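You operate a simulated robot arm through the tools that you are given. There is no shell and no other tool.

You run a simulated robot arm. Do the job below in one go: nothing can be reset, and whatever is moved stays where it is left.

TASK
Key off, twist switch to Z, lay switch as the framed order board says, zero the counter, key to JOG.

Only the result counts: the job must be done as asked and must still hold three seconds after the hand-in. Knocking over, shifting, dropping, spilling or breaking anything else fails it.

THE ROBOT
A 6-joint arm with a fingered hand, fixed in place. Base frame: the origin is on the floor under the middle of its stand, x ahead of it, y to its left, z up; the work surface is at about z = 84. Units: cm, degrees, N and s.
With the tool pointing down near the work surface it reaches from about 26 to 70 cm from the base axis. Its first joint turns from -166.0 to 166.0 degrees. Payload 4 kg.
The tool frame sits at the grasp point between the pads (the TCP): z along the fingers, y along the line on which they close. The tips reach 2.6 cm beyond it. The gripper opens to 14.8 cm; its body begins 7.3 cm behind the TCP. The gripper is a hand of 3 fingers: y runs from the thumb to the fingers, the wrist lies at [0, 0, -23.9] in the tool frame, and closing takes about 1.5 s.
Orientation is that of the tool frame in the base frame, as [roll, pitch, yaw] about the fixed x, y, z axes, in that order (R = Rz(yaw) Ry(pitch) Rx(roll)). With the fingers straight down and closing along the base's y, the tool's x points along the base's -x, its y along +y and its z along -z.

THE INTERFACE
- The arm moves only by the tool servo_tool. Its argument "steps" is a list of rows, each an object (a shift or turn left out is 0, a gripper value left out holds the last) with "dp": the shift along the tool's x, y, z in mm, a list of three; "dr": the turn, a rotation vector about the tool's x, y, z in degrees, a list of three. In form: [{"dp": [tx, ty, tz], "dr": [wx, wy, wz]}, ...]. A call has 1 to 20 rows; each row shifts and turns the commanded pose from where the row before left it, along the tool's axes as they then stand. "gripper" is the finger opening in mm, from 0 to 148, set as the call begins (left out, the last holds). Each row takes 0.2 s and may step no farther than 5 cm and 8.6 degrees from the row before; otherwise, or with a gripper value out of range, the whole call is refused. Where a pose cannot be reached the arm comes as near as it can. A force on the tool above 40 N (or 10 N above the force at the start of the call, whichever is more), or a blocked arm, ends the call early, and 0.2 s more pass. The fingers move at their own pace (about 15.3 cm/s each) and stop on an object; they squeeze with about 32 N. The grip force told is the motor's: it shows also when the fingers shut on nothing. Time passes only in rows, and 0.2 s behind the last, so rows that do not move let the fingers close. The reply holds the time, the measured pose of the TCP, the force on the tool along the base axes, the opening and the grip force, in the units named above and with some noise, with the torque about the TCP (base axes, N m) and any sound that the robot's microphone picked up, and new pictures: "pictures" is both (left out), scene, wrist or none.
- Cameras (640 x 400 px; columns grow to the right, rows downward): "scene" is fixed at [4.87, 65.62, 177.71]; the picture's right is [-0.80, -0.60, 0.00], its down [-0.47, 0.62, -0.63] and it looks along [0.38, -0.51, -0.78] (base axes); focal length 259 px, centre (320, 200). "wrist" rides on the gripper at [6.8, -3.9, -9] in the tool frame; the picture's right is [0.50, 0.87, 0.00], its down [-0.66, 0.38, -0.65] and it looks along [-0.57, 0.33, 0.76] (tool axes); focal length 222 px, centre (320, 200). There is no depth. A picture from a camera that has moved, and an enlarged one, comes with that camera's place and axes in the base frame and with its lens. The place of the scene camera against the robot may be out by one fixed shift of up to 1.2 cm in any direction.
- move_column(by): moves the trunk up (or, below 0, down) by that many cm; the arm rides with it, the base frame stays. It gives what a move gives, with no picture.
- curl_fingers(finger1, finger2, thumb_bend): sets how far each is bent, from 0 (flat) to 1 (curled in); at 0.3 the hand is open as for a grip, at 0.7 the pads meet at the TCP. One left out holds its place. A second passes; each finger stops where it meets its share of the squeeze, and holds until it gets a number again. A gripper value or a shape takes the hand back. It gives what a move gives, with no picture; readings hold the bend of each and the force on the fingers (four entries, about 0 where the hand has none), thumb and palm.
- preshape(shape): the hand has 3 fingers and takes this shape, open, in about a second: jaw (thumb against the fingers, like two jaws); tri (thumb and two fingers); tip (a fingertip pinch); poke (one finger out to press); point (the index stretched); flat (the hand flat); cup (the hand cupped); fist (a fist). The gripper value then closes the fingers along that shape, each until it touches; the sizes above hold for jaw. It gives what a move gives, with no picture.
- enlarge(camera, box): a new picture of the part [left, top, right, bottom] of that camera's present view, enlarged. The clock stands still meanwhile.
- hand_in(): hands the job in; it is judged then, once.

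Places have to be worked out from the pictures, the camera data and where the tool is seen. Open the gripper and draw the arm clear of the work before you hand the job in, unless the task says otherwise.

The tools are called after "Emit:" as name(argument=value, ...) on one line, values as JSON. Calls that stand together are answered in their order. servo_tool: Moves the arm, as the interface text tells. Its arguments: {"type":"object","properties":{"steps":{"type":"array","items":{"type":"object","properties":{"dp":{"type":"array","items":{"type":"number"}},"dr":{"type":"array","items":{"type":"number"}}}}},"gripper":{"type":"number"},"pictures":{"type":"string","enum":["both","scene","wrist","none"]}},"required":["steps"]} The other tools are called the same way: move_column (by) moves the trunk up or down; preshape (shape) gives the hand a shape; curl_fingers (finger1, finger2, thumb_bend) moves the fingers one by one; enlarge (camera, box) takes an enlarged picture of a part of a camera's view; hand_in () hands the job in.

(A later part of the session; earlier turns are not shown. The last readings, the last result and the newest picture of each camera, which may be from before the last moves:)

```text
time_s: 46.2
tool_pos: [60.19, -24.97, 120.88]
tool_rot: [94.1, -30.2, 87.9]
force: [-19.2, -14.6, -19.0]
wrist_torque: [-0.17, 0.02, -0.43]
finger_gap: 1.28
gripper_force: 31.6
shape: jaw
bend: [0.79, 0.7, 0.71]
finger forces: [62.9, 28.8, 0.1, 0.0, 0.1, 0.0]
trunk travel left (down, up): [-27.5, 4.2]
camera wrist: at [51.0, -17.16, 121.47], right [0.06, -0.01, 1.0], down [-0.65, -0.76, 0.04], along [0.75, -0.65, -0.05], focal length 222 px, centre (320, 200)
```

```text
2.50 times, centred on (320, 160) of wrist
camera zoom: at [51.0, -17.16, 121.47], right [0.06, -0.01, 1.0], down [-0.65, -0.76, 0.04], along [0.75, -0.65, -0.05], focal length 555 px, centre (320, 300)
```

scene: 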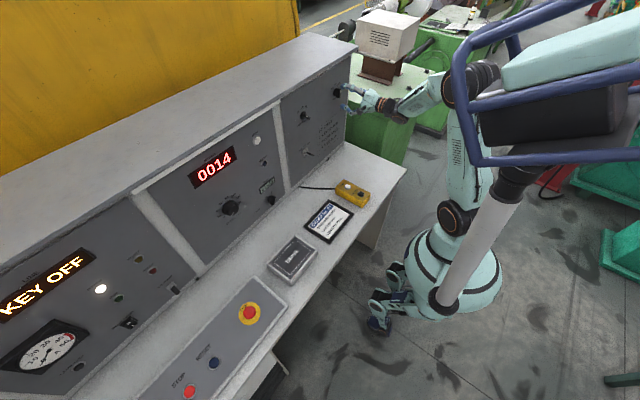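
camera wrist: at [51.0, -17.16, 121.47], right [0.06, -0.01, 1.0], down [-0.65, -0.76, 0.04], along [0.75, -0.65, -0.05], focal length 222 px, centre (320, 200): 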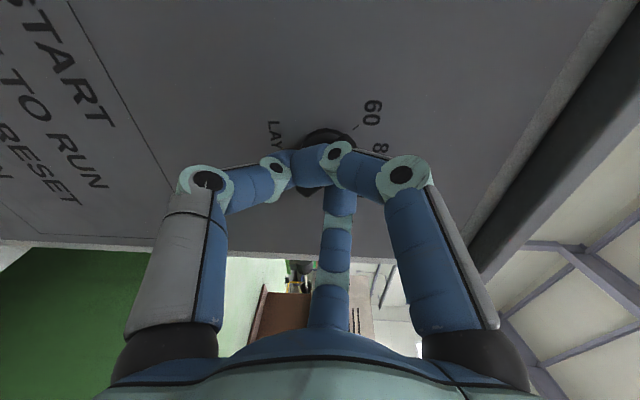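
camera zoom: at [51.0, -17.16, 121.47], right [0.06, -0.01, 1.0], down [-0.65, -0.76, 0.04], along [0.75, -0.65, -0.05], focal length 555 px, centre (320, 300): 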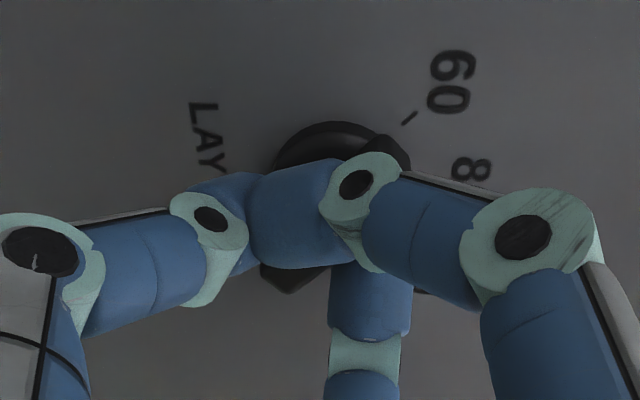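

The closing fingers shoved the bar round the wrong way, apparently towards 60. I'll open again, look at where it sits and re-plan the grip.

Emit:
servo_tool(steps=[{"dp": [0, 0, 0]}, {"dp": [0, 0, 0]}, {"dp": [0, 0, 0]}, {"dp": [0, 0, -10]}, {"dp": [0, 0, -20]}, {"dp": [0, 0, -10]}, {"dp": [0, 0, 0]}], gripper=76, pictures="both")

Emit:
enlarge(camera="wrist", box=[200, 60, 440, 220])

Emit:
enlarge(camera="scene", box=[310, 60, 410, 130])

```text
time_s: 47.8
tool_pos: [56.36, -24.43, 121.17]
tool_rot: [93.7, -30.0, 88.3]
force: [0.0, 0.9, -0.7]
wrist_torque: [0.03, 0.0, 0.03]
finger_gap: 7.53
gripper_force: 0.0
shape: jaw
bend: [0.36, 0.36, 0.7]
finger forces: [0.0, 0.0, 0.0, 0.0, 0.0, 0.0]
trunk travel left (down, up): [-27.5, 4.2]
camera wrist: at [47.1, -16.62, 121.73], right [0.06, 0.0, 1.0], down [-0.65, -0.76, 0.04], along [0.76, -0.65, -0.04], focal length 222 px, centre (320, 200)
```

scene: 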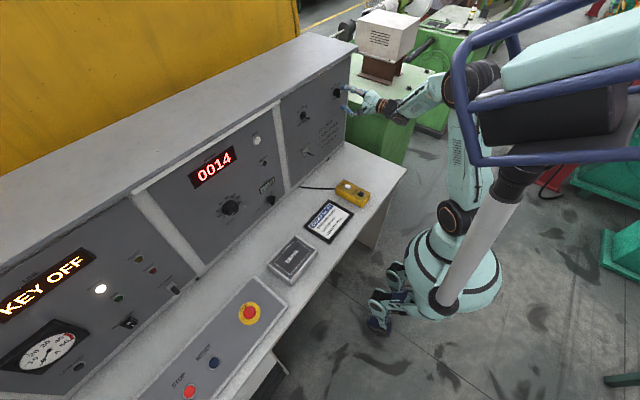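
wrist: 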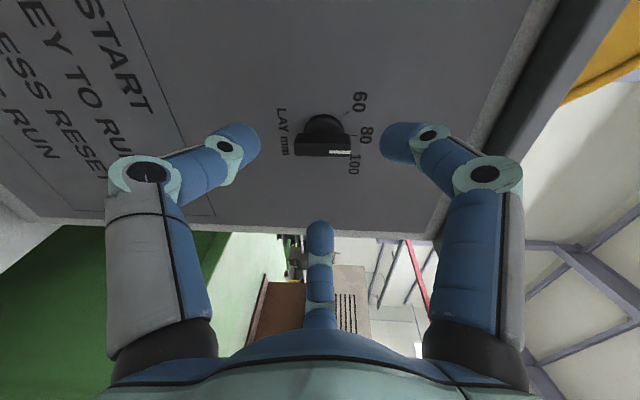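

```text
2.50 times, centred on (320, 140) of wrist
camera zoom: at [47.1, -16.62, 121.73], right [0.06, 0.0, 1.0], down [-0.65, -0.76, 0.04], along [0.76, -0.65, -0.04], focal length 555 px, centre (320, 350)
```

zoom: 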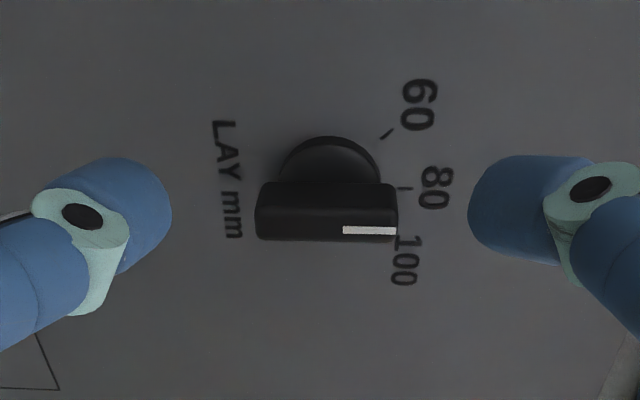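

```text
5.71 times, centred on (360, 95) of scene
camera zoom: at [4.87, 65.62, 177.71], right [-0.8, -0.6, 0.0], down [-0.47, 0.62, -0.63], along [0.38, -0.51, -0.78], focal length 1479 px, centre (91, 800)
```

zoom: 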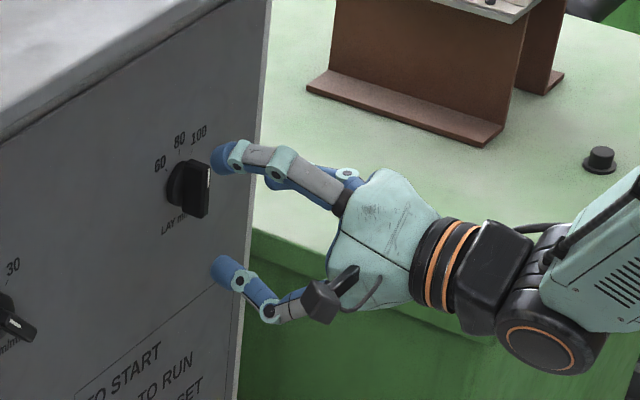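

It has sprung back to 80, so nothing is lost. A three-finger squeeze is unstable on this thicker bar, so I'll push the bar with a single finger instead: I back off and take the poke shape to see where its tip lies.

Emit:
servo_tool(steps=[{"dp": [0, 0, -30]}, {"dp": [0, 0, 0]}], pictures="none")

Emit:
preshape(shape="poke")

Emit:
servo_tool(steps=[{"dp": [0, 0, 0]}], pictures="both")

Emit:
enlarge(camera="wrist", box=[200, 80, 520, 280])

Emit:
enlarge(camera="scene", box=[310, 60, 410, 130])

```text
time_s: 48.4
tool_pos: [53.29, -24.37, 120.92]
tool_rot: [94.0, -30.0, 88.2]
force: [-1.2, -0.2, -0.3]
wrist_torque: [0.01, 0.01, 0.01]
finger_gap: 7.56
gripper_force: 0.0
shape: jaw
bend: [0.36, 0.36, 0.7]
finger forces: [0.1, 0.0, 0.0, 0.0, 0.1, 0.0]
trunk travel left (down, up): [-27.5, 4.2]
```

```text
time_s: 49.3
tool_pos: [53.39, -24.45, 121.0]
tool_rot: [93.7, -29.9, 88.4]
force: [0.7, 0.5, 0.0]
wrist_torque: [0.03, 0.02, 0.0]
finger_gap: 0.0
gripper_force: 0.1
shape: poke
bend: [1.0, 1.0, 0.4]
finger forces: [0.0, 0.0, 0.0, 0.2, 0.1, 0.1]
trunk travel left (down, up): [-27.5, 4.2]
```

```text
time_s: 49.7
tool_pos: [53.32, -24.49, 121.05]
tool_rot: [93.8, -30.1, 88.3]
force: [0.4, 0.4, -0.7]
wrist_torque: [0.02, -0.05, -0.02]
finger_gap: 0.0
gripper_force: 0.1
shape: poke
bend: [1.0, 1.0, 0.4]
finger forces: [0.0, 0.1, 0.0, 0.1, 0.1, 0.1]
trunk travel left (down, up): [-27.5, 4.2]
camera wrist: at [44.15, -16.62, 121.64], right [0.06, 0.0, 1.0], down [-0.65, -0.76, 0.04], along [0.76, -0.65, -0.04], focal length 222 px, centre (320, 200)
```

scene: 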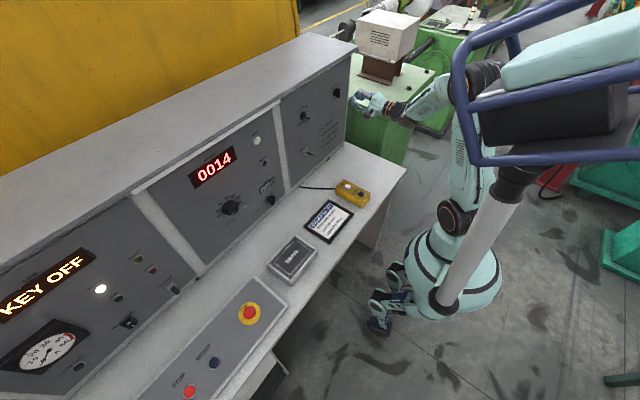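
wrist: 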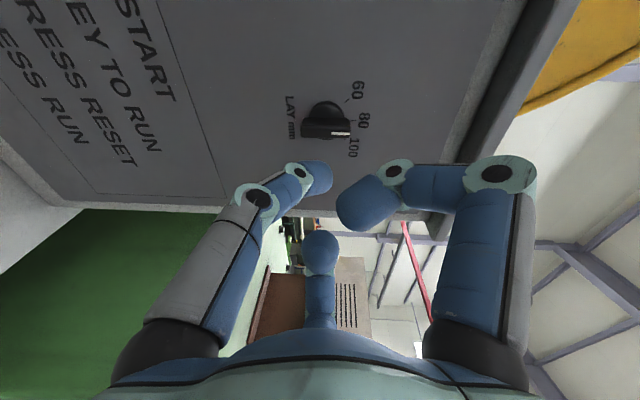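

```text
2.00 times, centred on (360, 180) of wrist
camera zoom: at [44.15, -16.62, 121.64], right [0.06, 0.0, 1.0], down [-0.65, -0.76, 0.04], along [0.76, -0.65, -0.04], focal length 444 px, centre (240, 240)
```

zoom: 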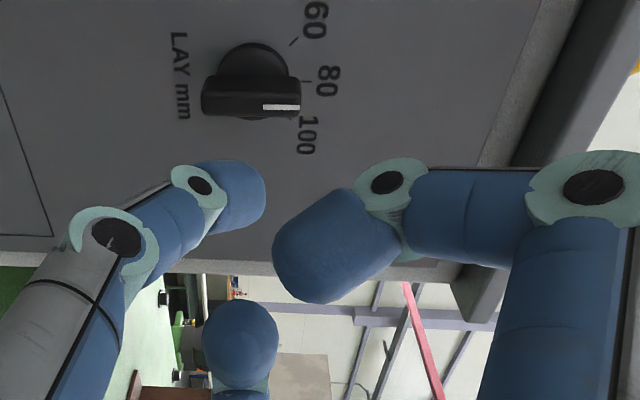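

```text
5.71 times, centred on (360, 95) of scene
camera zoom: at [4.87, 65.62, 177.71], right [-0.8, -0.6, 0.0], down [-0.47, 0.62, -0.63], along [0.38, -0.51, -0.78], focal length 1479 px, centre (91, 800)
```

zoom: 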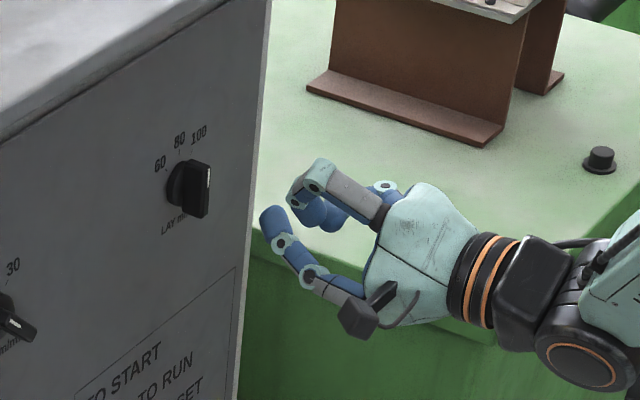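

I'll instead use the closed jaw (three tips clustered on the tool axis) as a stiff pusher, set to the left of the bar's upper half. I close the hand at standoff and move to (56.5, -21.05, 122.6).

Emit:
preshape(shape="jaw")

Emit:
servo_tool(steps=[{"dp": [0, 0, 0]}, {"dp": [0, 0, 0]}, {"dp": [0, 0, 0]}, {"dp": [0, 0, 0]}, {"dp": [0, 0, 0]}, {"dp": [19.1, -0.8, 15.3]}, {"dp": [19.1, -0.8, 15.3]}, {"dp": [0, 0, 0]}], gripper=0, pictures="both")

Emit:
enlarge(camera="wrist", box=[200, 60, 440, 220])

Emit:
enlarge(camera="scene", box=[310, 60, 410, 130])

```text
time_s: 50.6
tool_pos: [53.35, -24.42, 121.03]
tool_rot: [93.7, -30.1, 88.3]
force: [0.3, 0.7, 0.1]
wrist_torque: [0.02, -0.01, 0.03]
finger_gap: 14.82
gripper_force: 0.1
shape: jaw
bend: [0.3, 0.3, 0.3]
finger forces: [0.0, 0.0, 0.0, 0.1, 0.0, 0.0]
trunk travel left (down, up): [-27.5, 4.2]
```

```text
time_s: 52.4
tool_pos: [56.62, -21.01, 122.8]
tool_rot: [93.8, -30.0, 88.2]
force: [0.3, 0.1, -0.9]
wrist_torque: [0.0, 0.02, -0.02]
finger_gap: 0.0
gripper_force: 32.0
shape: jaw
bend: [0.7, 0.7, 0.7]
finger forces: [0.0, 0.0, 0.0, 0.0, 0.1, 0.1]
trunk travel left (down, up): [-27.5, 4.2]
camera wrist: at [47.53, -13.19, 123.46], right [0.06, 0.0, 1.0], down [-0.65, -0.76, 0.04], along [0.76, -0.65, -0.04], focal length 222 px, centre (320, 200)
```

scene: 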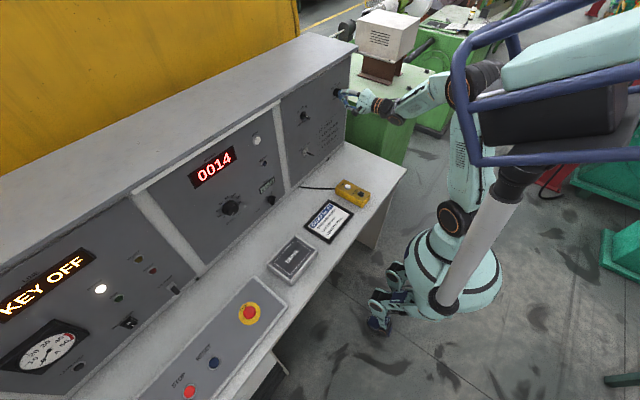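
wrist: 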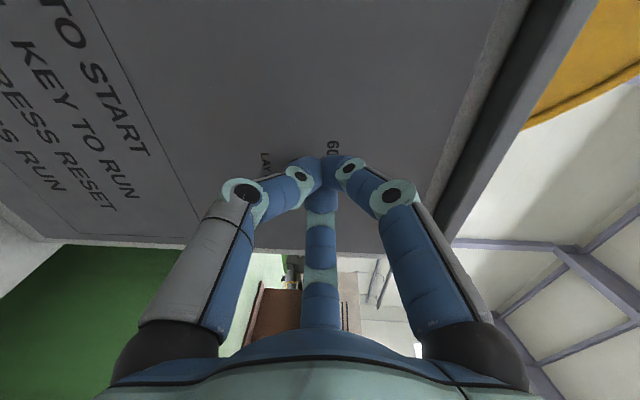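

```text
2.50 times, centred on (320, 140) of wrist
camera zoom: at [47.53, -13.19, 123.46], right [0.06, 0.0, 1.0], down [-0.65, -0.76, 0.04], along [0.76, -0.65, -0.04], focal length 555 px, centre (320, 350)
```

zoom: 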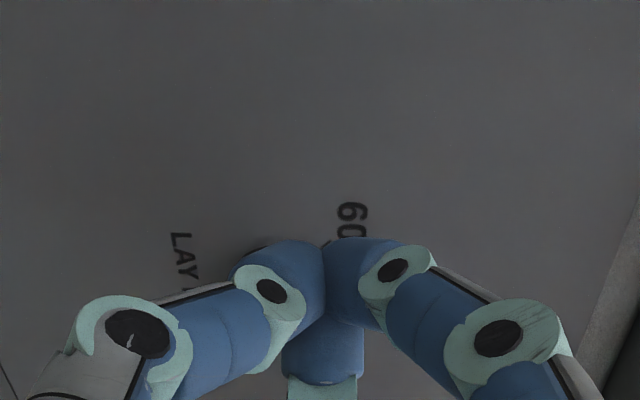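

```text
5.71 times, centred on (360, 95) of scene
camera zoom: at [4.87, 65.62, 177.71], right [-0.8, -0.6, 0.0], down [-0.47, 0.62, -0.63], along [0.38, -0.51, -0.78], focal length 1479 px, centre (91, 800)
```

zoom: 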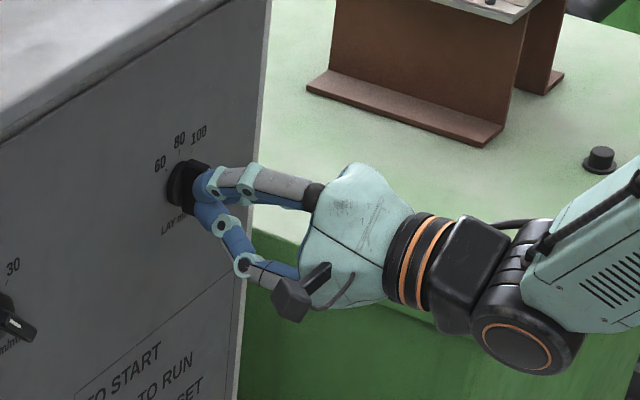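

The finger links splay sideways, so it's better to have the gap between two fingers facing the bar. I roll +60° here at standoff (thumb to the left), which leaves the right side of the cluster clean.

Emit:
servo_tool(steps=[{"dr": [0, 0, 7.5]}, {"dr": [0, 0, 7.5]}, {"dr": [0, 0, 7.5]}, {"dr": [0, 0, 7.5]}, {"dr": [0, 0, 7.5]}, {"dr": [0, 0, 7.5]}, {"dr": [0, 0, 7.5]}, {"dr": [0, 0, 7.5]}, {"dp": [0, 0, 0]}], pictures="both")

Emit:
enlarge(camera="wrist", box=[200, 60, 440, 220])

```text
time_s: 54.4
tool_pos: [56.63, -21.25, 122.81]
tool_rot: [-177.3, -86.7, -2.5]
force: [0.0, -0.8, -0.2]
wrist_torque: [0.0, -0.01, -0.03]
finger_gap: 0.0
gripper_force: 32.1
shape: jaw
bend: [0.7, 0.7, 0.7]
finger forces: [0.0, 0.0, 0.0, 0.0, 0.0, 0.0]
trunk travel left (down, up): [-27.5, 4.2]
camera wrist: at [47.76, -17.37, 130.14], right [0.03, -0.87, 0.5], down [-0.69, -0.38, -0.62], along [0.72, -0.32, -0.61], focal length 222 px, centre (320, 200)
```

scene: 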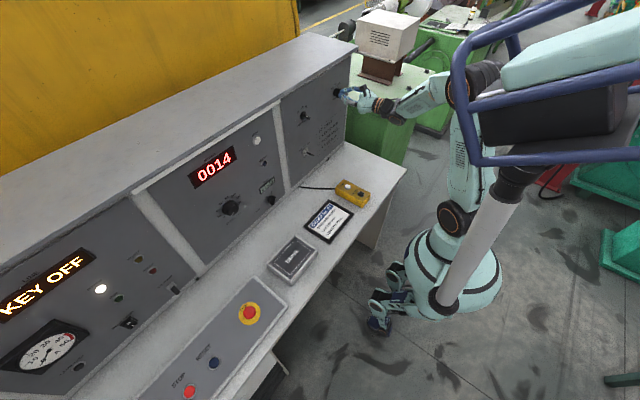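
wrist: 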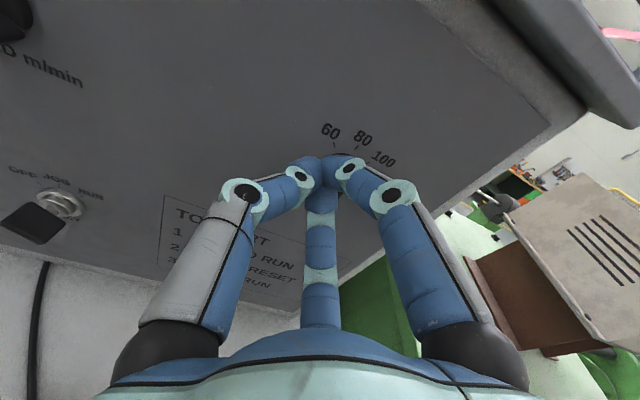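

```text
2.50 times, centred on (320, 140) of wrist
camera zoom: at [47.76, -17.37, 130.14], right [0.03, -0.87, 0.5], down [-0.69, -0.38, -0.62], along [0.72, -0.32, -0.61], focal length 555 px, centre (320, 350)
```

zoom: 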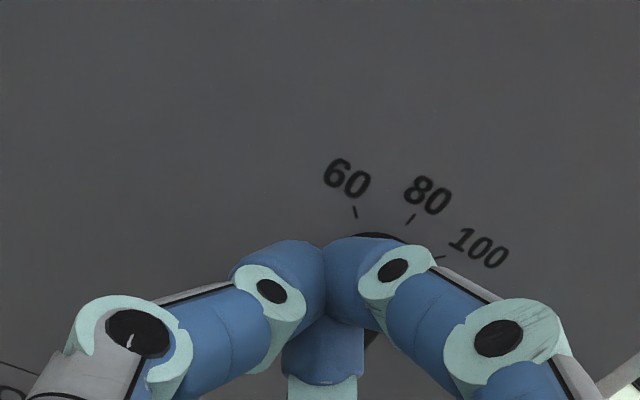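

Axes are now simple: tool x up, tool y toward -y, tool z into the panel. I move to just outside the bar's depth, left of and above its upper half.

Emit:
servo_tool(steps=[{"dp": [9.1, 5.5, 9]}, {"dp": [0, 0, 9.2]}, {"dp": [0, 0, 0]}], pictures="both")

Emit:
enlarge(camera="wrist", box=[220, 80, 420, 220])

Emit:
enlarge(camera="scene", box=[315, 70, 385, 120])

```text
time_s: 55.2
tool_pos: [58.52, -21.78, 123.53]
tool_rot: [-178.8, -86.7, -1.1]
force: [0.7, -0.1, -0.1]
wrist_torque: [-0.01, -0.01, 0.0]
finger_gap: 0.0
gripper_force: 31.9
shape: jaw
bend: [0.7, 0.7, 0.7]
finger forces: [0.0, 0.1, 0.0, 0.0, 0.0, 0.0]
trunk travel left (down, up): [-27.5, 4.2]
camera wrist: at [49.75, -17.86, 130.94], right [0.03, -0.87, 0.5], down [-0.69, -0.38, -0.62], along [0.72, -0.32, -0.61], focal length 222 px, centre (320, 200)
```

scene: 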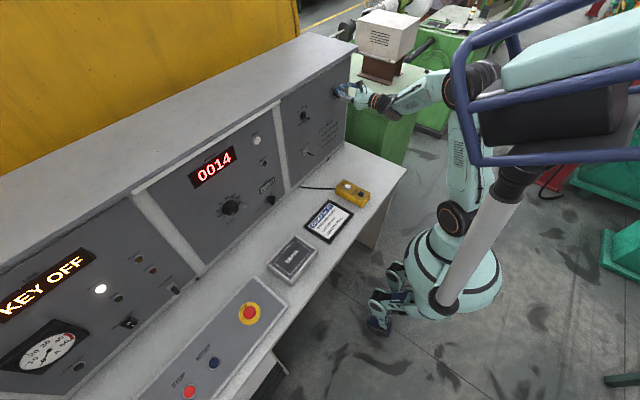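
wrist: 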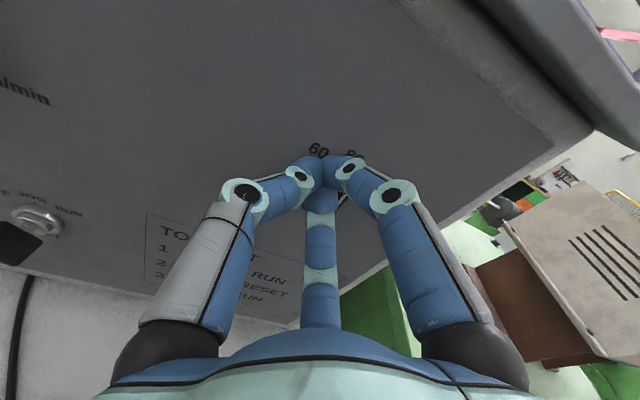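

```text
2.86 times, centred on (320, 150) of wrist
camera zoom: at [49.75, -17.86, 130.94], right [0.03, -0.87, 0.5], down [-0.69, -0.38, -0.62], along [0.72, -0.32, -0.61], focal length 635 px, centre (320, 343)
```

zoom: 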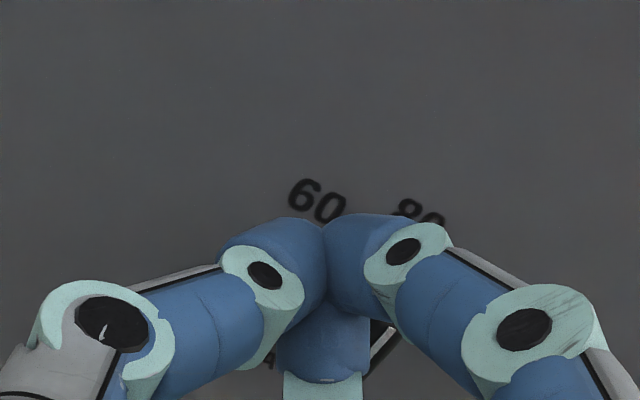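

```text
8.00 times, centred on (350, 95) of scene
camera zoom: at [4.87, 65.62, 177.71], right [-0.8, -0.6, 0.0], down [-0.47, 0.62, -0.63], along [0.38, -0.51, -0.78], focal length 2071 px, centre (80, 1040)
```

zoom: 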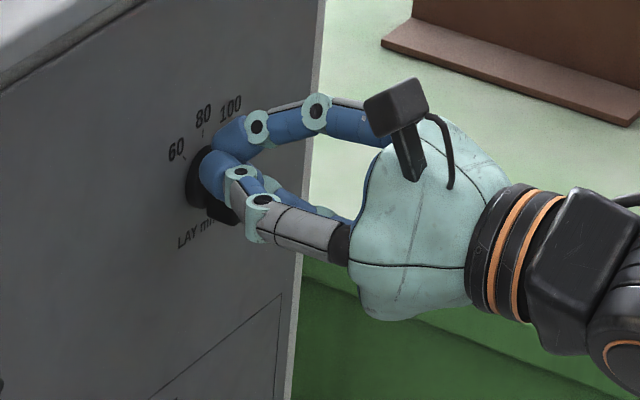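

The cluster sits to the upper left of the bar. I push in 1.7 cm gently, watching the force.

Emit:
servo_tool(steps=[{"dp": [0.5, 0, 6]}, {"dp": [0.5, 0, 6]}, {"dp": [0, 0, 5]}, {"dp": [0, 0, 0]}], pictures="both")

Emit:
enlarge(camera="wrist", box=[220, 80, 420, 220])

Emit:
enlarge(camera="scene", box=[315, 70, 385, 120])

```text
time_s: 56.2
tool_pos: [60.22, -21.75, 123.73]
tool_rot: [-179.3, -86.7, -0.6]
force: [-4.6, 4.8, -0.9]
wrist_torque: [0.11, 0.03, -0.04]
finger_gap: 0.03
gripper_force: 32.4
shape: jaw
bend: [0.7, 0.7, 0.7]
finger forces: [0.0, 6.1, 0.0, 0.0, 0.0, 0.0]
trunk travel left (down, up): [-27.5, 4.2]
camera wrist: at [51.33, -17.81, 131.07], right [0.03, -0.87, 0.5], down [-0.69, -0.38, -0.62], along [0.72, -0.32, -0.61], focal length 222 px, centre (320, 200)
```

scene: 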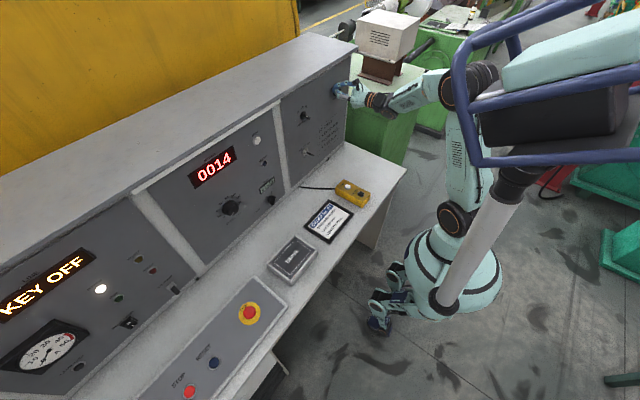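
wrist: 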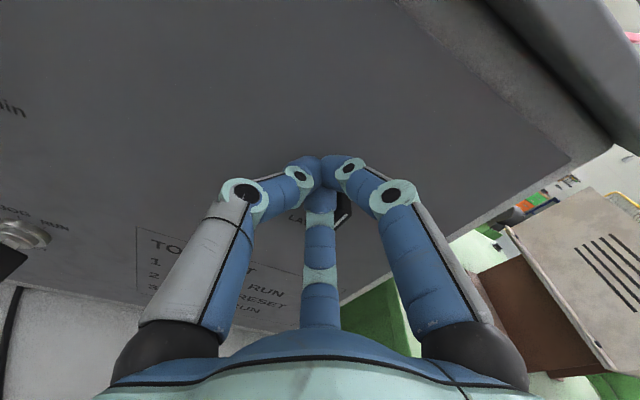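

```text
2.86 times, centred on (320, 150) of wrist
camera zoom: at [51.33, -17.81, 131.07], right [0.03, -0.87, 0.5], down [-0.69, -0.38, -0.62], along [0.72, -0.32, -0.61], focal length 635 px, centre (320, 343)
```

zoom: 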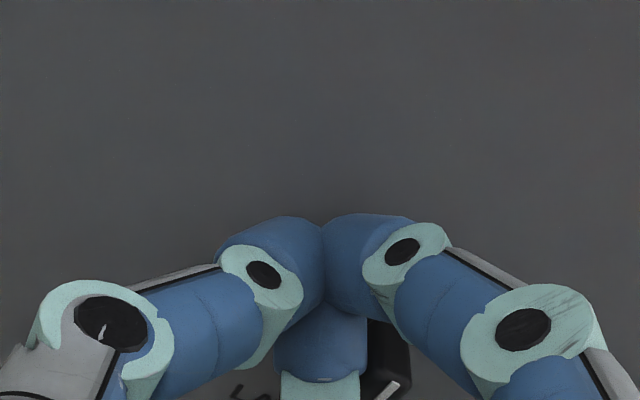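

```text
8.00 times, centred on (350, 95) of scene
camera zoom: at [4.87, 65.62, 177.71], right [-0.8, -0.6, 0.0], down [-0.47, 0.62, -0.63], along [0.38, -0.51, -0.78], focal length 2071 px, centre (80, 1040)
```

zoom: 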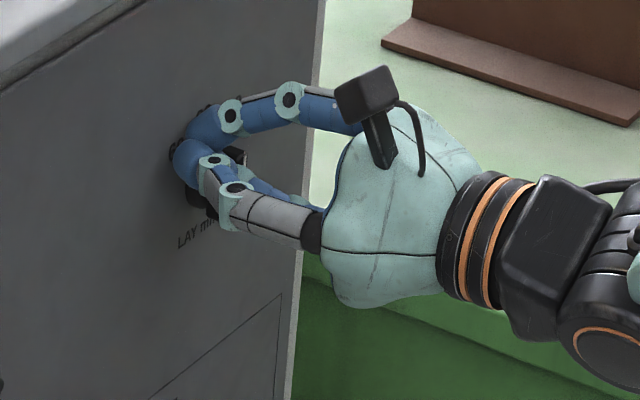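

Finger 2 is touching the left side of the bar (about 6 N, pushed toward +y), as wanted. I now sweep right and slightly up to turn the bar clockwise.

Emit:
servo_tool(steps=[{"dp": [1, 4, 0]}, {"dp": [1.3, 4, 0]}, {"dp": [1.3, 4, 0]}, {"dp": [0, 0, 0]}], pictures="both")

Emit:
enlarge(camera="wrist", box=[240, 120, 440, 260])

Emit:
enlarge(camera="scene", box=[315, 70, 385, 120])

```text
time_s: 57.2
tool_pos: [60.05, -22.85, 124.19]
tool_rot: [179.5, -86.7, 0.7]
force: [-5.8, 8.5, 6.5]
wrist_torque: [0.08, 0.06, 0.02]
finger_gap: 0.0
gripper_force: 32.4
shape: jaw
bend: [0.7, 0.7, 0.7]
finger forces: [0.0, 11.1, 0.1, 0.0, 0.0, 0.1]
trunk travel left (down, up): [-27.5, 4.2]
camera wrist: at [51.2, -18.88, 131.48], right [0.03, -0.87, 0.5], down [-0.69, -0.38, -0.62], along [0.73, -0.32, -0.61], focal length 222 px, centre (320, 200)
```

scene: 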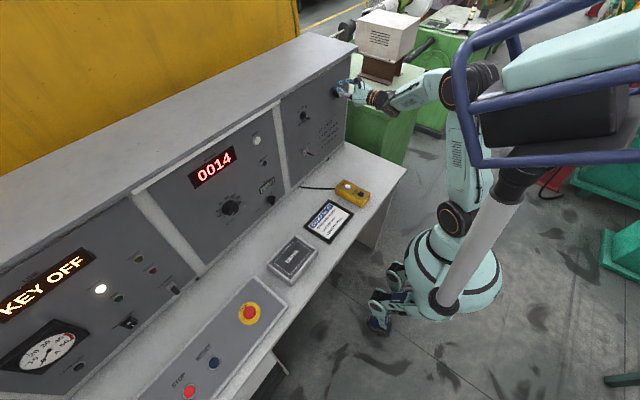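
wrist: 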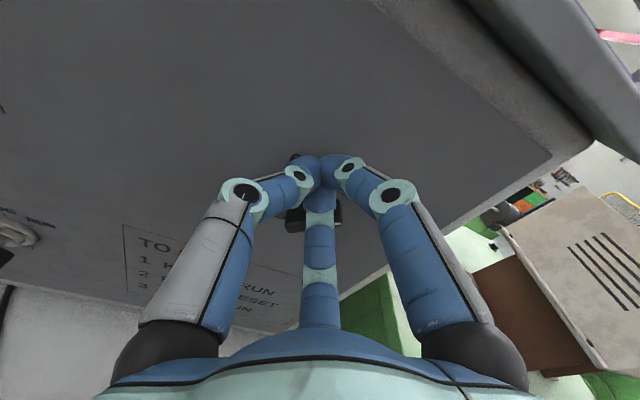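

```text
2.86 times, centred on (340, 190) of wrist
camera zoom: at [51.2, -18.88, 131.48], right [0.03, -0.87, 0.5], down [-0.69, -0.38, -0.62], along [0.73, -0.32, -0.61], focal length 635 px, centre (263, 229)
```

zoom: 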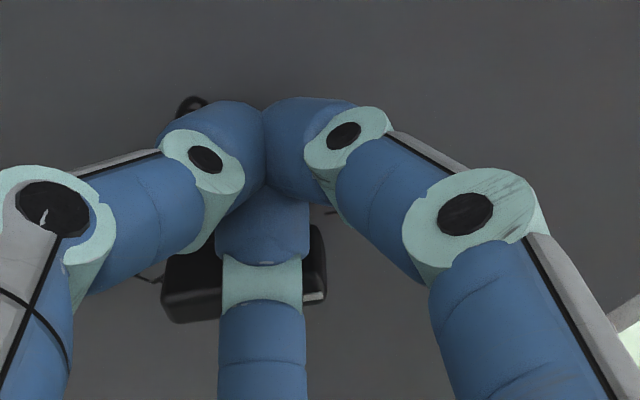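

```text
8.00 times, centred on (350, 95) of scene
camera zoom: at [4.87, 65.62, 177.71], right [-0.8, -0.6, 0.0], down [-0.47, 0.62, -0.63], along [0.38, -0.51, -0.78], focal length 2071 px, centre (80, 1040)
```

zoom: 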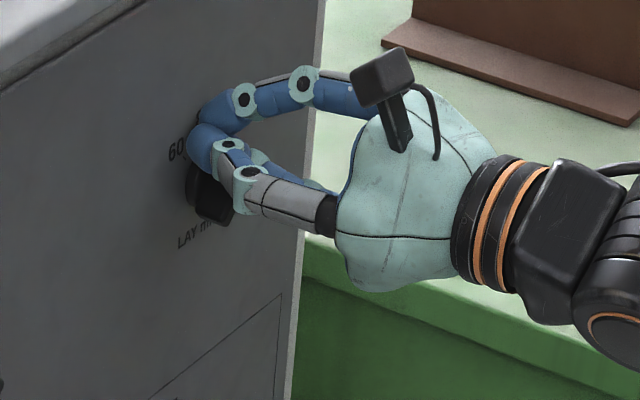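

The bar now looks turned about 45° clockwise. I back straight out to see whether it has settled at 100.

Emit:
servo_tool(steps=[{"dp": [0, 1.5, 0]}, {"dp": [0, 0, 0]}, {"dp": [2, -3, -15]}, {"dp": [0, -10, -20]}, {"dp": [0, -20, -20]}, {"dp": [0, 0, 0]}], pictures="both")

Emit:
enlarge(camera="scene", box=[315, 70, 385, 120])

Emit:
enlarge(camera="wrist", box=[240, 80, 480, 260])

```text
time_s: 58.6
tool_pos: [54.55, -20.13, 124.63]
tool_rot: [-178.5, -86.6, -1.4]
force: [0.0, -1.0, 0.0]
wrist_torque: [0.02, 0.03, 0.01]
finger_gap: 0.01
gripper_force: 32.0
shape: jaw
bend: [0.7, 0.7, 0.7]
finger forces: [0.1, 0.0, 0.0, 0.0, 0.0, 0.1]
trunk travel left (down, up): [-27.5, 4.2]
camera wrist: at [45.88, -16.18, 131.8], right [0.03, -0.87, 0.5], down [-0.69, -0.38, -0.62], along [0.72, -0.32, -0.61], focal length 222 px, centre (320, 200)
```

scene: 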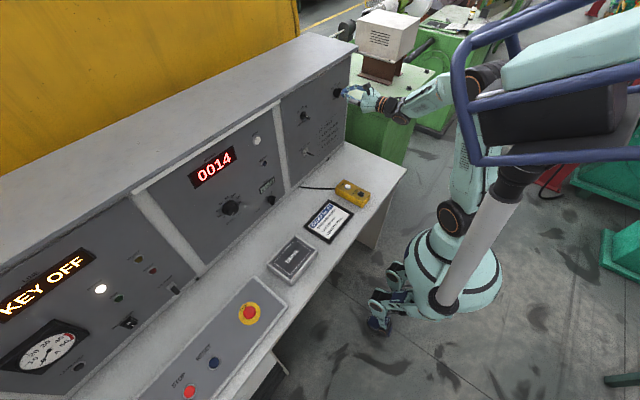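
wrist: 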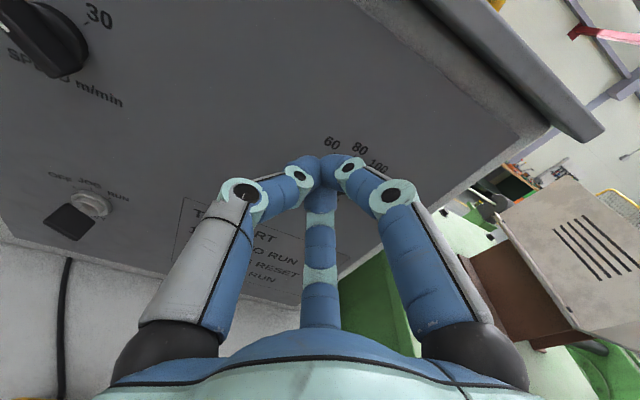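

```text
8.00 times, centred on (350, 95) of scene
camera zoom: at [4.87, 65.62, 177.71], right [-0.8, -0.6, 0.0], down [-0.47, 0.62, -0.63], along [0.38, -0.51, -0.78], focal length 2071 px, centre (80, 1040)
```

zoom: 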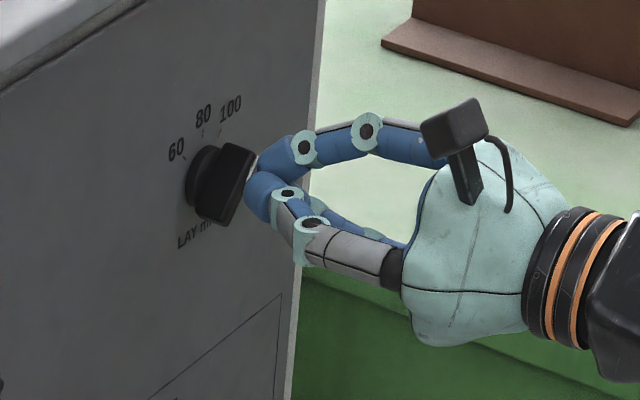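

```text
2.22 times, centred on (360, 170) of wrist
camera zoom: at [45.88, -16.18, 131.8], right [0.03, -0.87, 0.5], down [-0.69, -0.38, -0.62], along [0.72, -0.32, -0.61], focal length 494 px, centre (231, 267)
```

zoom: 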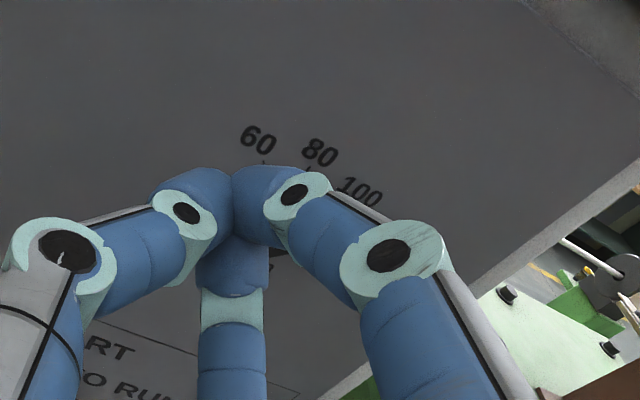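

The bar's tilt in the scene view matches 100. I move the hand away toward the ZERO button, which also gives a clear look at the LAY switch.

Emit:
servo_tool(steps=[{"dp": [0, -42, -2]}, {"dp": [0, -42, -2]}, {"dp": [0, -42, -2]}, {"dp": [0, -42, -2]}, {"dp": [0, -42, -2]}, {"dp": [0, -42, -2]}, {"dp": [0, -42, -2]}, {"dp": [0, -42, -2]}, {"dp": [0, -42, -2]}, {"dp": [0, -42, -2]}, {"dp": [0, 0, 0]}], gripper=0, pictures="both")

Emit:
enlarge(camera="scene", box=[320, 70, 360, 110])

Emit:
enlarge(camera="scene", box=[180, 110, 320, 210])

```text
time_s: 61.0
tool_pos: [52.56, 22.19, 124.79]
tool_rot: [-178.4, -86.6, -1.4]
force: [0.9, -0.3, 0.2]
wrist_torque: [-0.01, 0.0, 0.01]
finger_gap: 0.0
gripper_force: 31.7
shape: jaw
bend: [0.7, 0.7, 0.7]
finger forces: [0.1, 0.0, 0.0, 0.1, 0.0, 0.1]
trunk travel left (down, up): [-27.5, 4.2]
camera wrist: at [43.8, 26.13, 132.13], right [0.03, -0.87, 0.5], down [-0.69, -0.38, -0.62], along [0.72, -0.32, -0.61], focal length 222 px, centre (320, 200)
```

scene: 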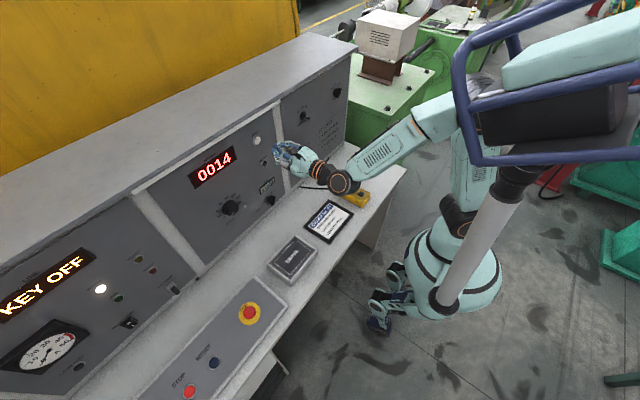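
wrist: 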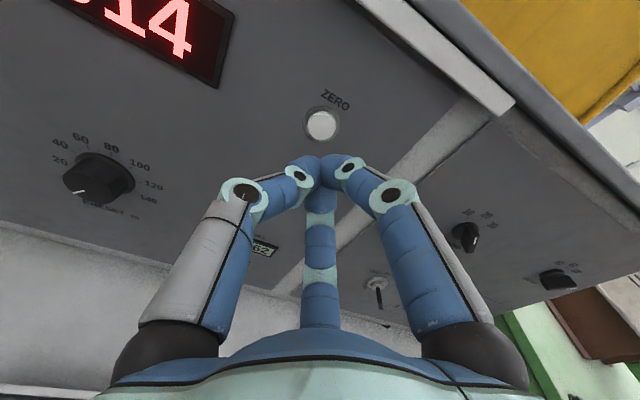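

```text
10.00 times, centred on (340, 90) of scene
camera zoom: at [4.87, 65.62, 177.71], right [-0.8, -0.6, 0.0], down [-0.47, 0.62, -0.63], along [0.38, -0.51, -0.78], focal length 2588 px, centre (120, 1300)
```

zoom: 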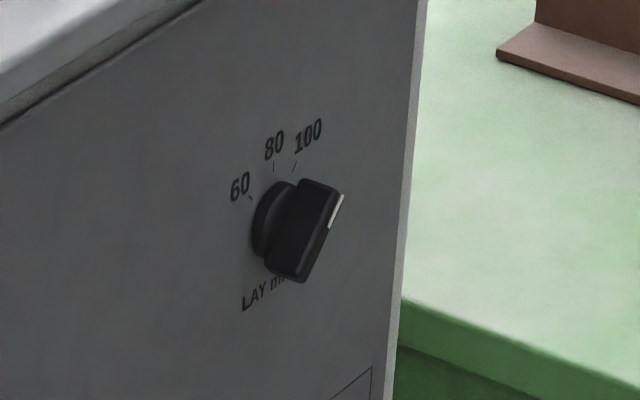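

```text
4.00 times, centred on (250, 160) of scene
camera zoom: at [4.87, 65.62, 177.71], right [-0.8, -0.6, 0.0], down [-0.47, 0.62, -0.63], along [0.38, -0.51, -0.78], focal length 1035 px, centre (600, 360)
```

zoom: 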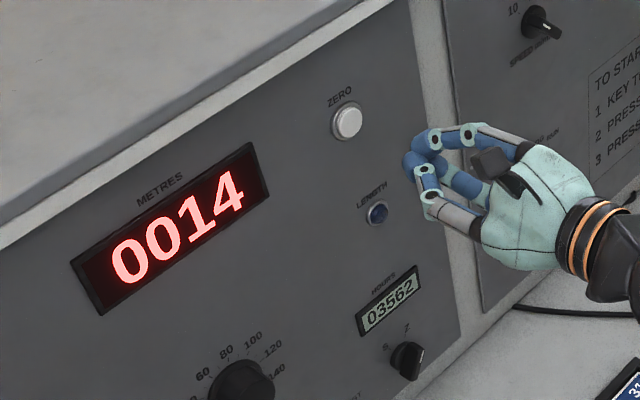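

LAY's pointer is now at 45° toward 100, and TWIST remains at Z. Next comes ZERO: I take the poke shape here and check the fingertip against the button.

Emit:
preshape(shape="poke")

Emit:
servo_tool(steps=[{"dp": [0, 0, 0]}], pictures="both")

Emit:
enlarge(camera="wrist", box=[220, 80, 420, 240])

Emit:
enlarge(camera="scene", box=[230, 110, 350, 200])

```text
time_s: 61.9
tool_pos: [52.63, 22.28, 124.8]
tool_rot: [-178.8, -86.7, -1.0]
force: [-0.4, 0.0, 0.1]
wrist_torque: [-0.01, 0.02, 0.0]
finger_gap: 0.01
gripper_force: 0.2
shape: poke
bend: [1.0, 1.0, 0.4]
finger forces: [0.1, 0.0, 0.0, 0.0, 0.1, 0.1]
trunk travel left (down, up): [-27.5, 4.2]
```

```text
time_s: 62.3
tool_pos: [52.65, 22.24, 124.72]
tool_rot: [-178.8, -86.7, -1.1]
force: [0.2, 0.0, 0.2]
wrist_torque: [0.01, 0.01, 0.01]
finger_gap: 0.0
gripper_force: 0.0
shape: poke
bend: [1.0, 1.0, 0.4]
finger forces: [0.0, 0.0, 0.0, 0.0, 0.0, 0.0]
trunk travel left (down, up): [-27.5, 4.2]
camera wrist: at [43.83, 26.16, 132.11], right [0.03, -0.87, 0.5], down [-0.69, -0.38, -0.62], along [0.72, -0.32, -0.61], focal length 222 px, centre (320, 200)
```

scene: 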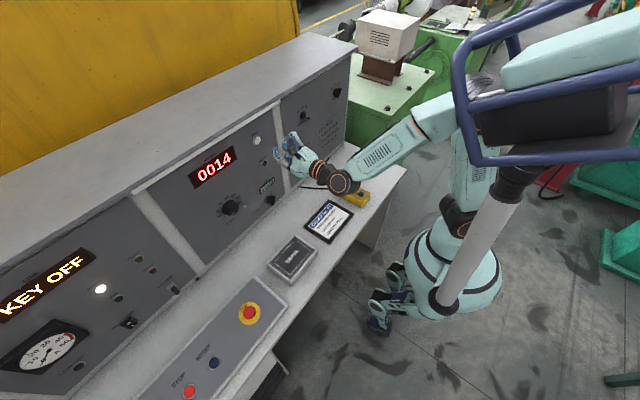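
wrist: 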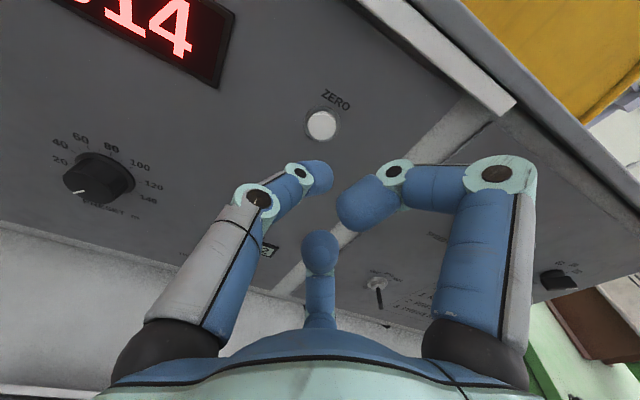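

```text
2.50 times, centred on (320, 160) of wrist
camera zoom: at [43.83, 26.16, 132.11], right [0.03, -0.87, 0.5], down [-0.69, -0.38, -0.62], along [0.72, -0.32, -0.61], focal length 555 px, centre (320, 300)
```

zoom: 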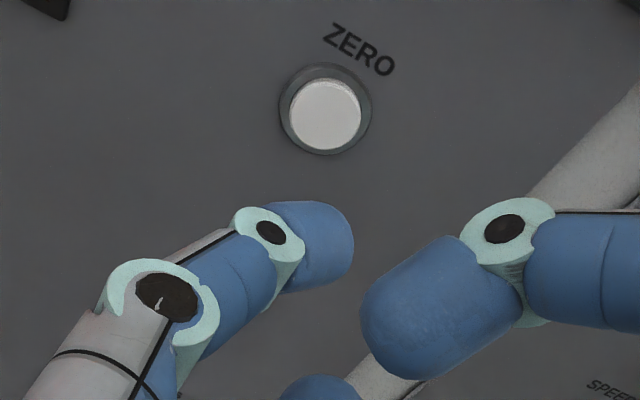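

```text
4.44 times, centred on (290, 155) of scene
camera zoom: at [4.87, 65.62, 177.71], right [-0.8, -0.6, 0.0], down [-0.47, 0.62, -0.63], along [0.38, -0.51, -0.78], focal length 1150 px, centre (453, 400)
```

zoom: 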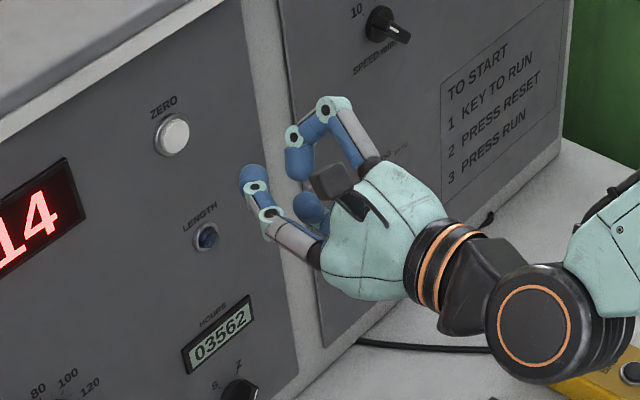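

The fingertip lies right on the tool axis, and the ZERO face is at about (63.2, 21.9, 124.05). I align on it and approach to about 2 cm away.

Emit:
servo_tool(steps=[{"dp": [-0.3, 1.1, 18.9]}, {"dp": [-0.3, 1.1, 18.9]}, {"dp": [-0.3, 1.1, 18.9]}, {"dp": [0, 0, 0]}], pictures="wrist")

Emit:
enlarge(camera="wrist", box=[220, 80, 420, 240])

Emit:
enlarge(camera="scene", box=[210, 110, 330, 200])

```text
time_s: 63.3
tool_pos: [58.28, 21.77, 124.2]
tool_rot: [-178.3, -86.7, -1.5]
force: [-0.1, -0.2, -0.1]
wrist_torque: [-0.03, -0.01, 0.0]
finger_gap: 0.0
gripper_force: 0.0
shape: poke
bend: [1.0, 1.0, 0.4]
finger forces: [0.0, 0.1, 0.0, 0.1, 0.1, 0.1]
trunk travel left (down, up): [-27.5, 4.2]
camera wrist: at [49.41, 25.68, 131.47], right [0.03, -0.87, 0.5], down [-0.69, -0.38, -0.62], along [0.72, -0.32, -0.61], focal length 222 px, centre (320, 200)
```

wrist: 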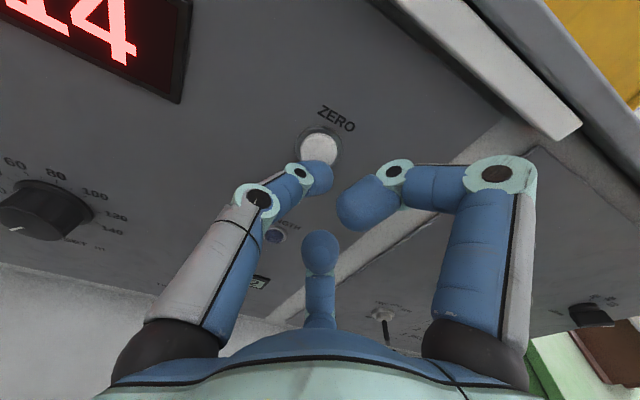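

```text
2.50 times, centred on (320, 160) of wrist
camera zoom: at [49.41, 25.68, 131.47], right [0.03, -0.87, 0.5], down [-0.69, -0.38, -0.62], along [0.72, -0.32, -0.61], focal length 555 px, centre (320, 300)
```

zoom: 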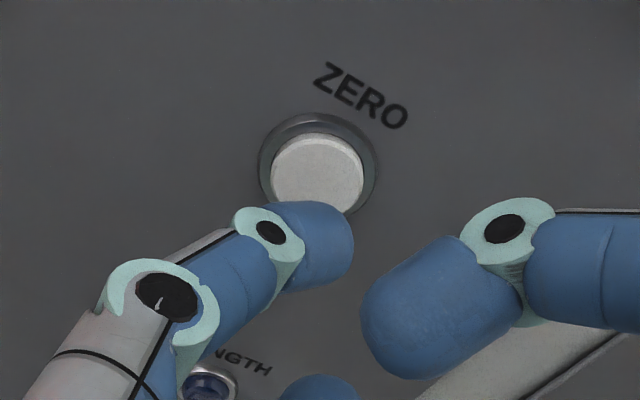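

```text
4.44 times, centred on (270, 155) of scene
camera zoom: at [4.87, 65.62, 177.71], right [-0.8, -0.6, 0.0], down [-0.47, 0.62, -0.63], along [0.38, -0.51, -0.78], focal length 1150 px, centre (542, 400)
```

zoom: 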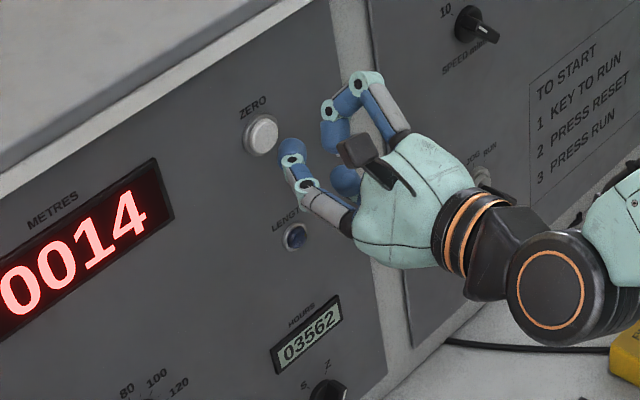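

The fingertip is about 2 cm in front of the button and aligned. I push forward in small steps, watching the force and the counter.

Emit:
servo_tool(steps=[{"dp": [0.3, 0, 5]}, {"dp": [0.3, 0, 5]}, {"dp": [0.3, 0, 4]}, {"dp": [0, 0, 3]}, {"dp": [0, 0, 3]}, {"dp": [0, 0, 0]}], pictures="both")

Emit:
enlarge(camera="wrist", box=[220, 80, 420, 240])

Emit:
enlarge(camera="scene", box=[190, 110, 310, 200])

```text
time_s: 64.7
tool_pos: [60.14, 21.74, 124.27]
tool_rot: [-179.0, -86.7, -0.8]
force: [-0.6, -0.3, 0.3]
wrist_torque: [-0.01, 0.0, -0.01]
finger_gap: 0.01
gripper_force: 0.1
shape: poke
bend: [1.0, 1.0, 0.4]
finger forces: [0.1, 0.1, 0.0, 0.0, 0.8, 0.0]
trunk travel left (down, up): [-27.5, 4.2]
camera wrist: at [51.38, 25.72, 131.6], right [0.03, -0.87, 0.5], down [-0.69, -0.38, -0.62], along [0.72, -0.32, -0.61], focal length 222 px, centre (320, 200)
```

scene: 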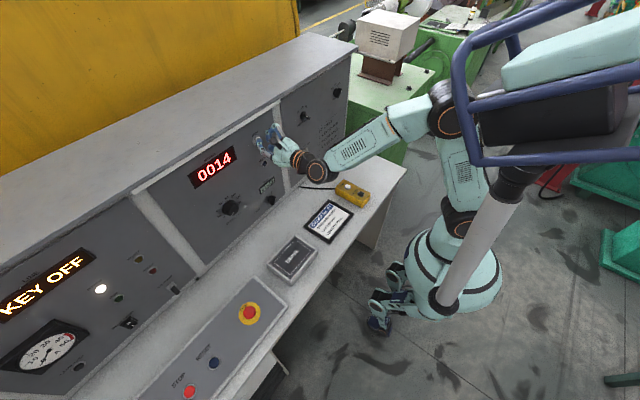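
wrist: 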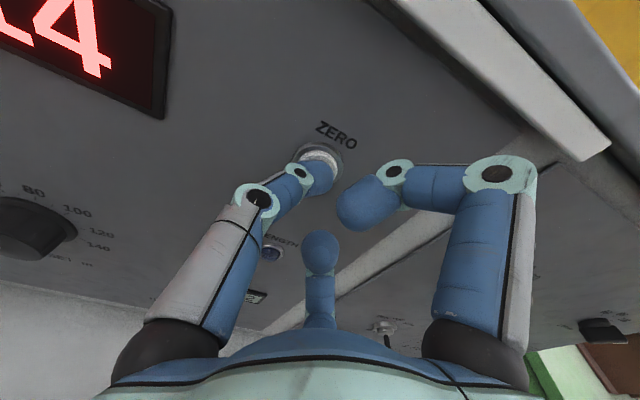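

```text
2.50 times, centred on (320, 160) of wrist
camera zoom: at [51.38, 25.72, 131.6], right [0.03, -0.87, 0.5], down [-0.69, -0.38, -0.62], along [0.72, -0.32, -0.61], focal length 555 px, centre (320, 300)
```

zoom: 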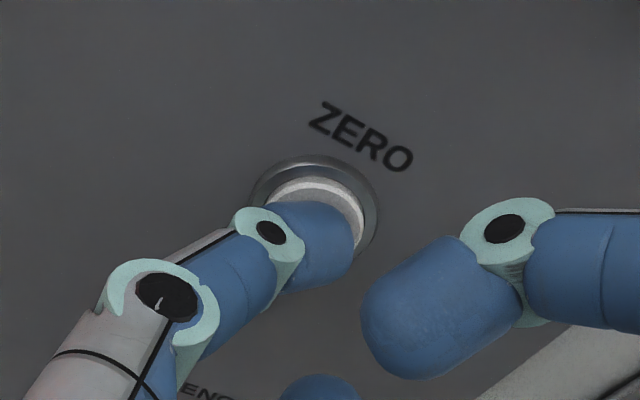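

```text
4.44 times, centred on (250, 155) of scene
camera zoom: at [4.87, 65.62, 177.71], right [-0.8, -0.6, 0.0], down [-0.47, 0.62, -0.63], along [0.38, -0.51, -0.78], focal length 1150 px, centre (631, 400)
```

zoom: 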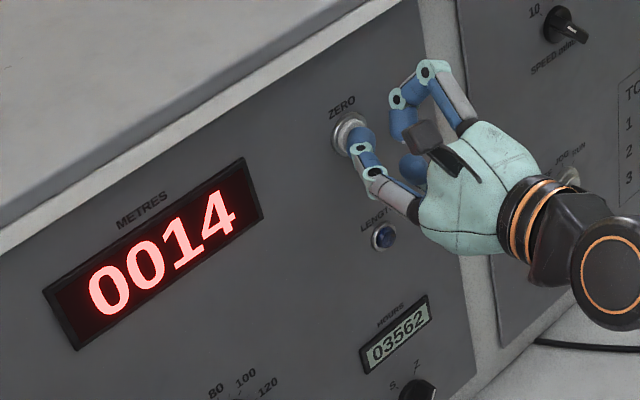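

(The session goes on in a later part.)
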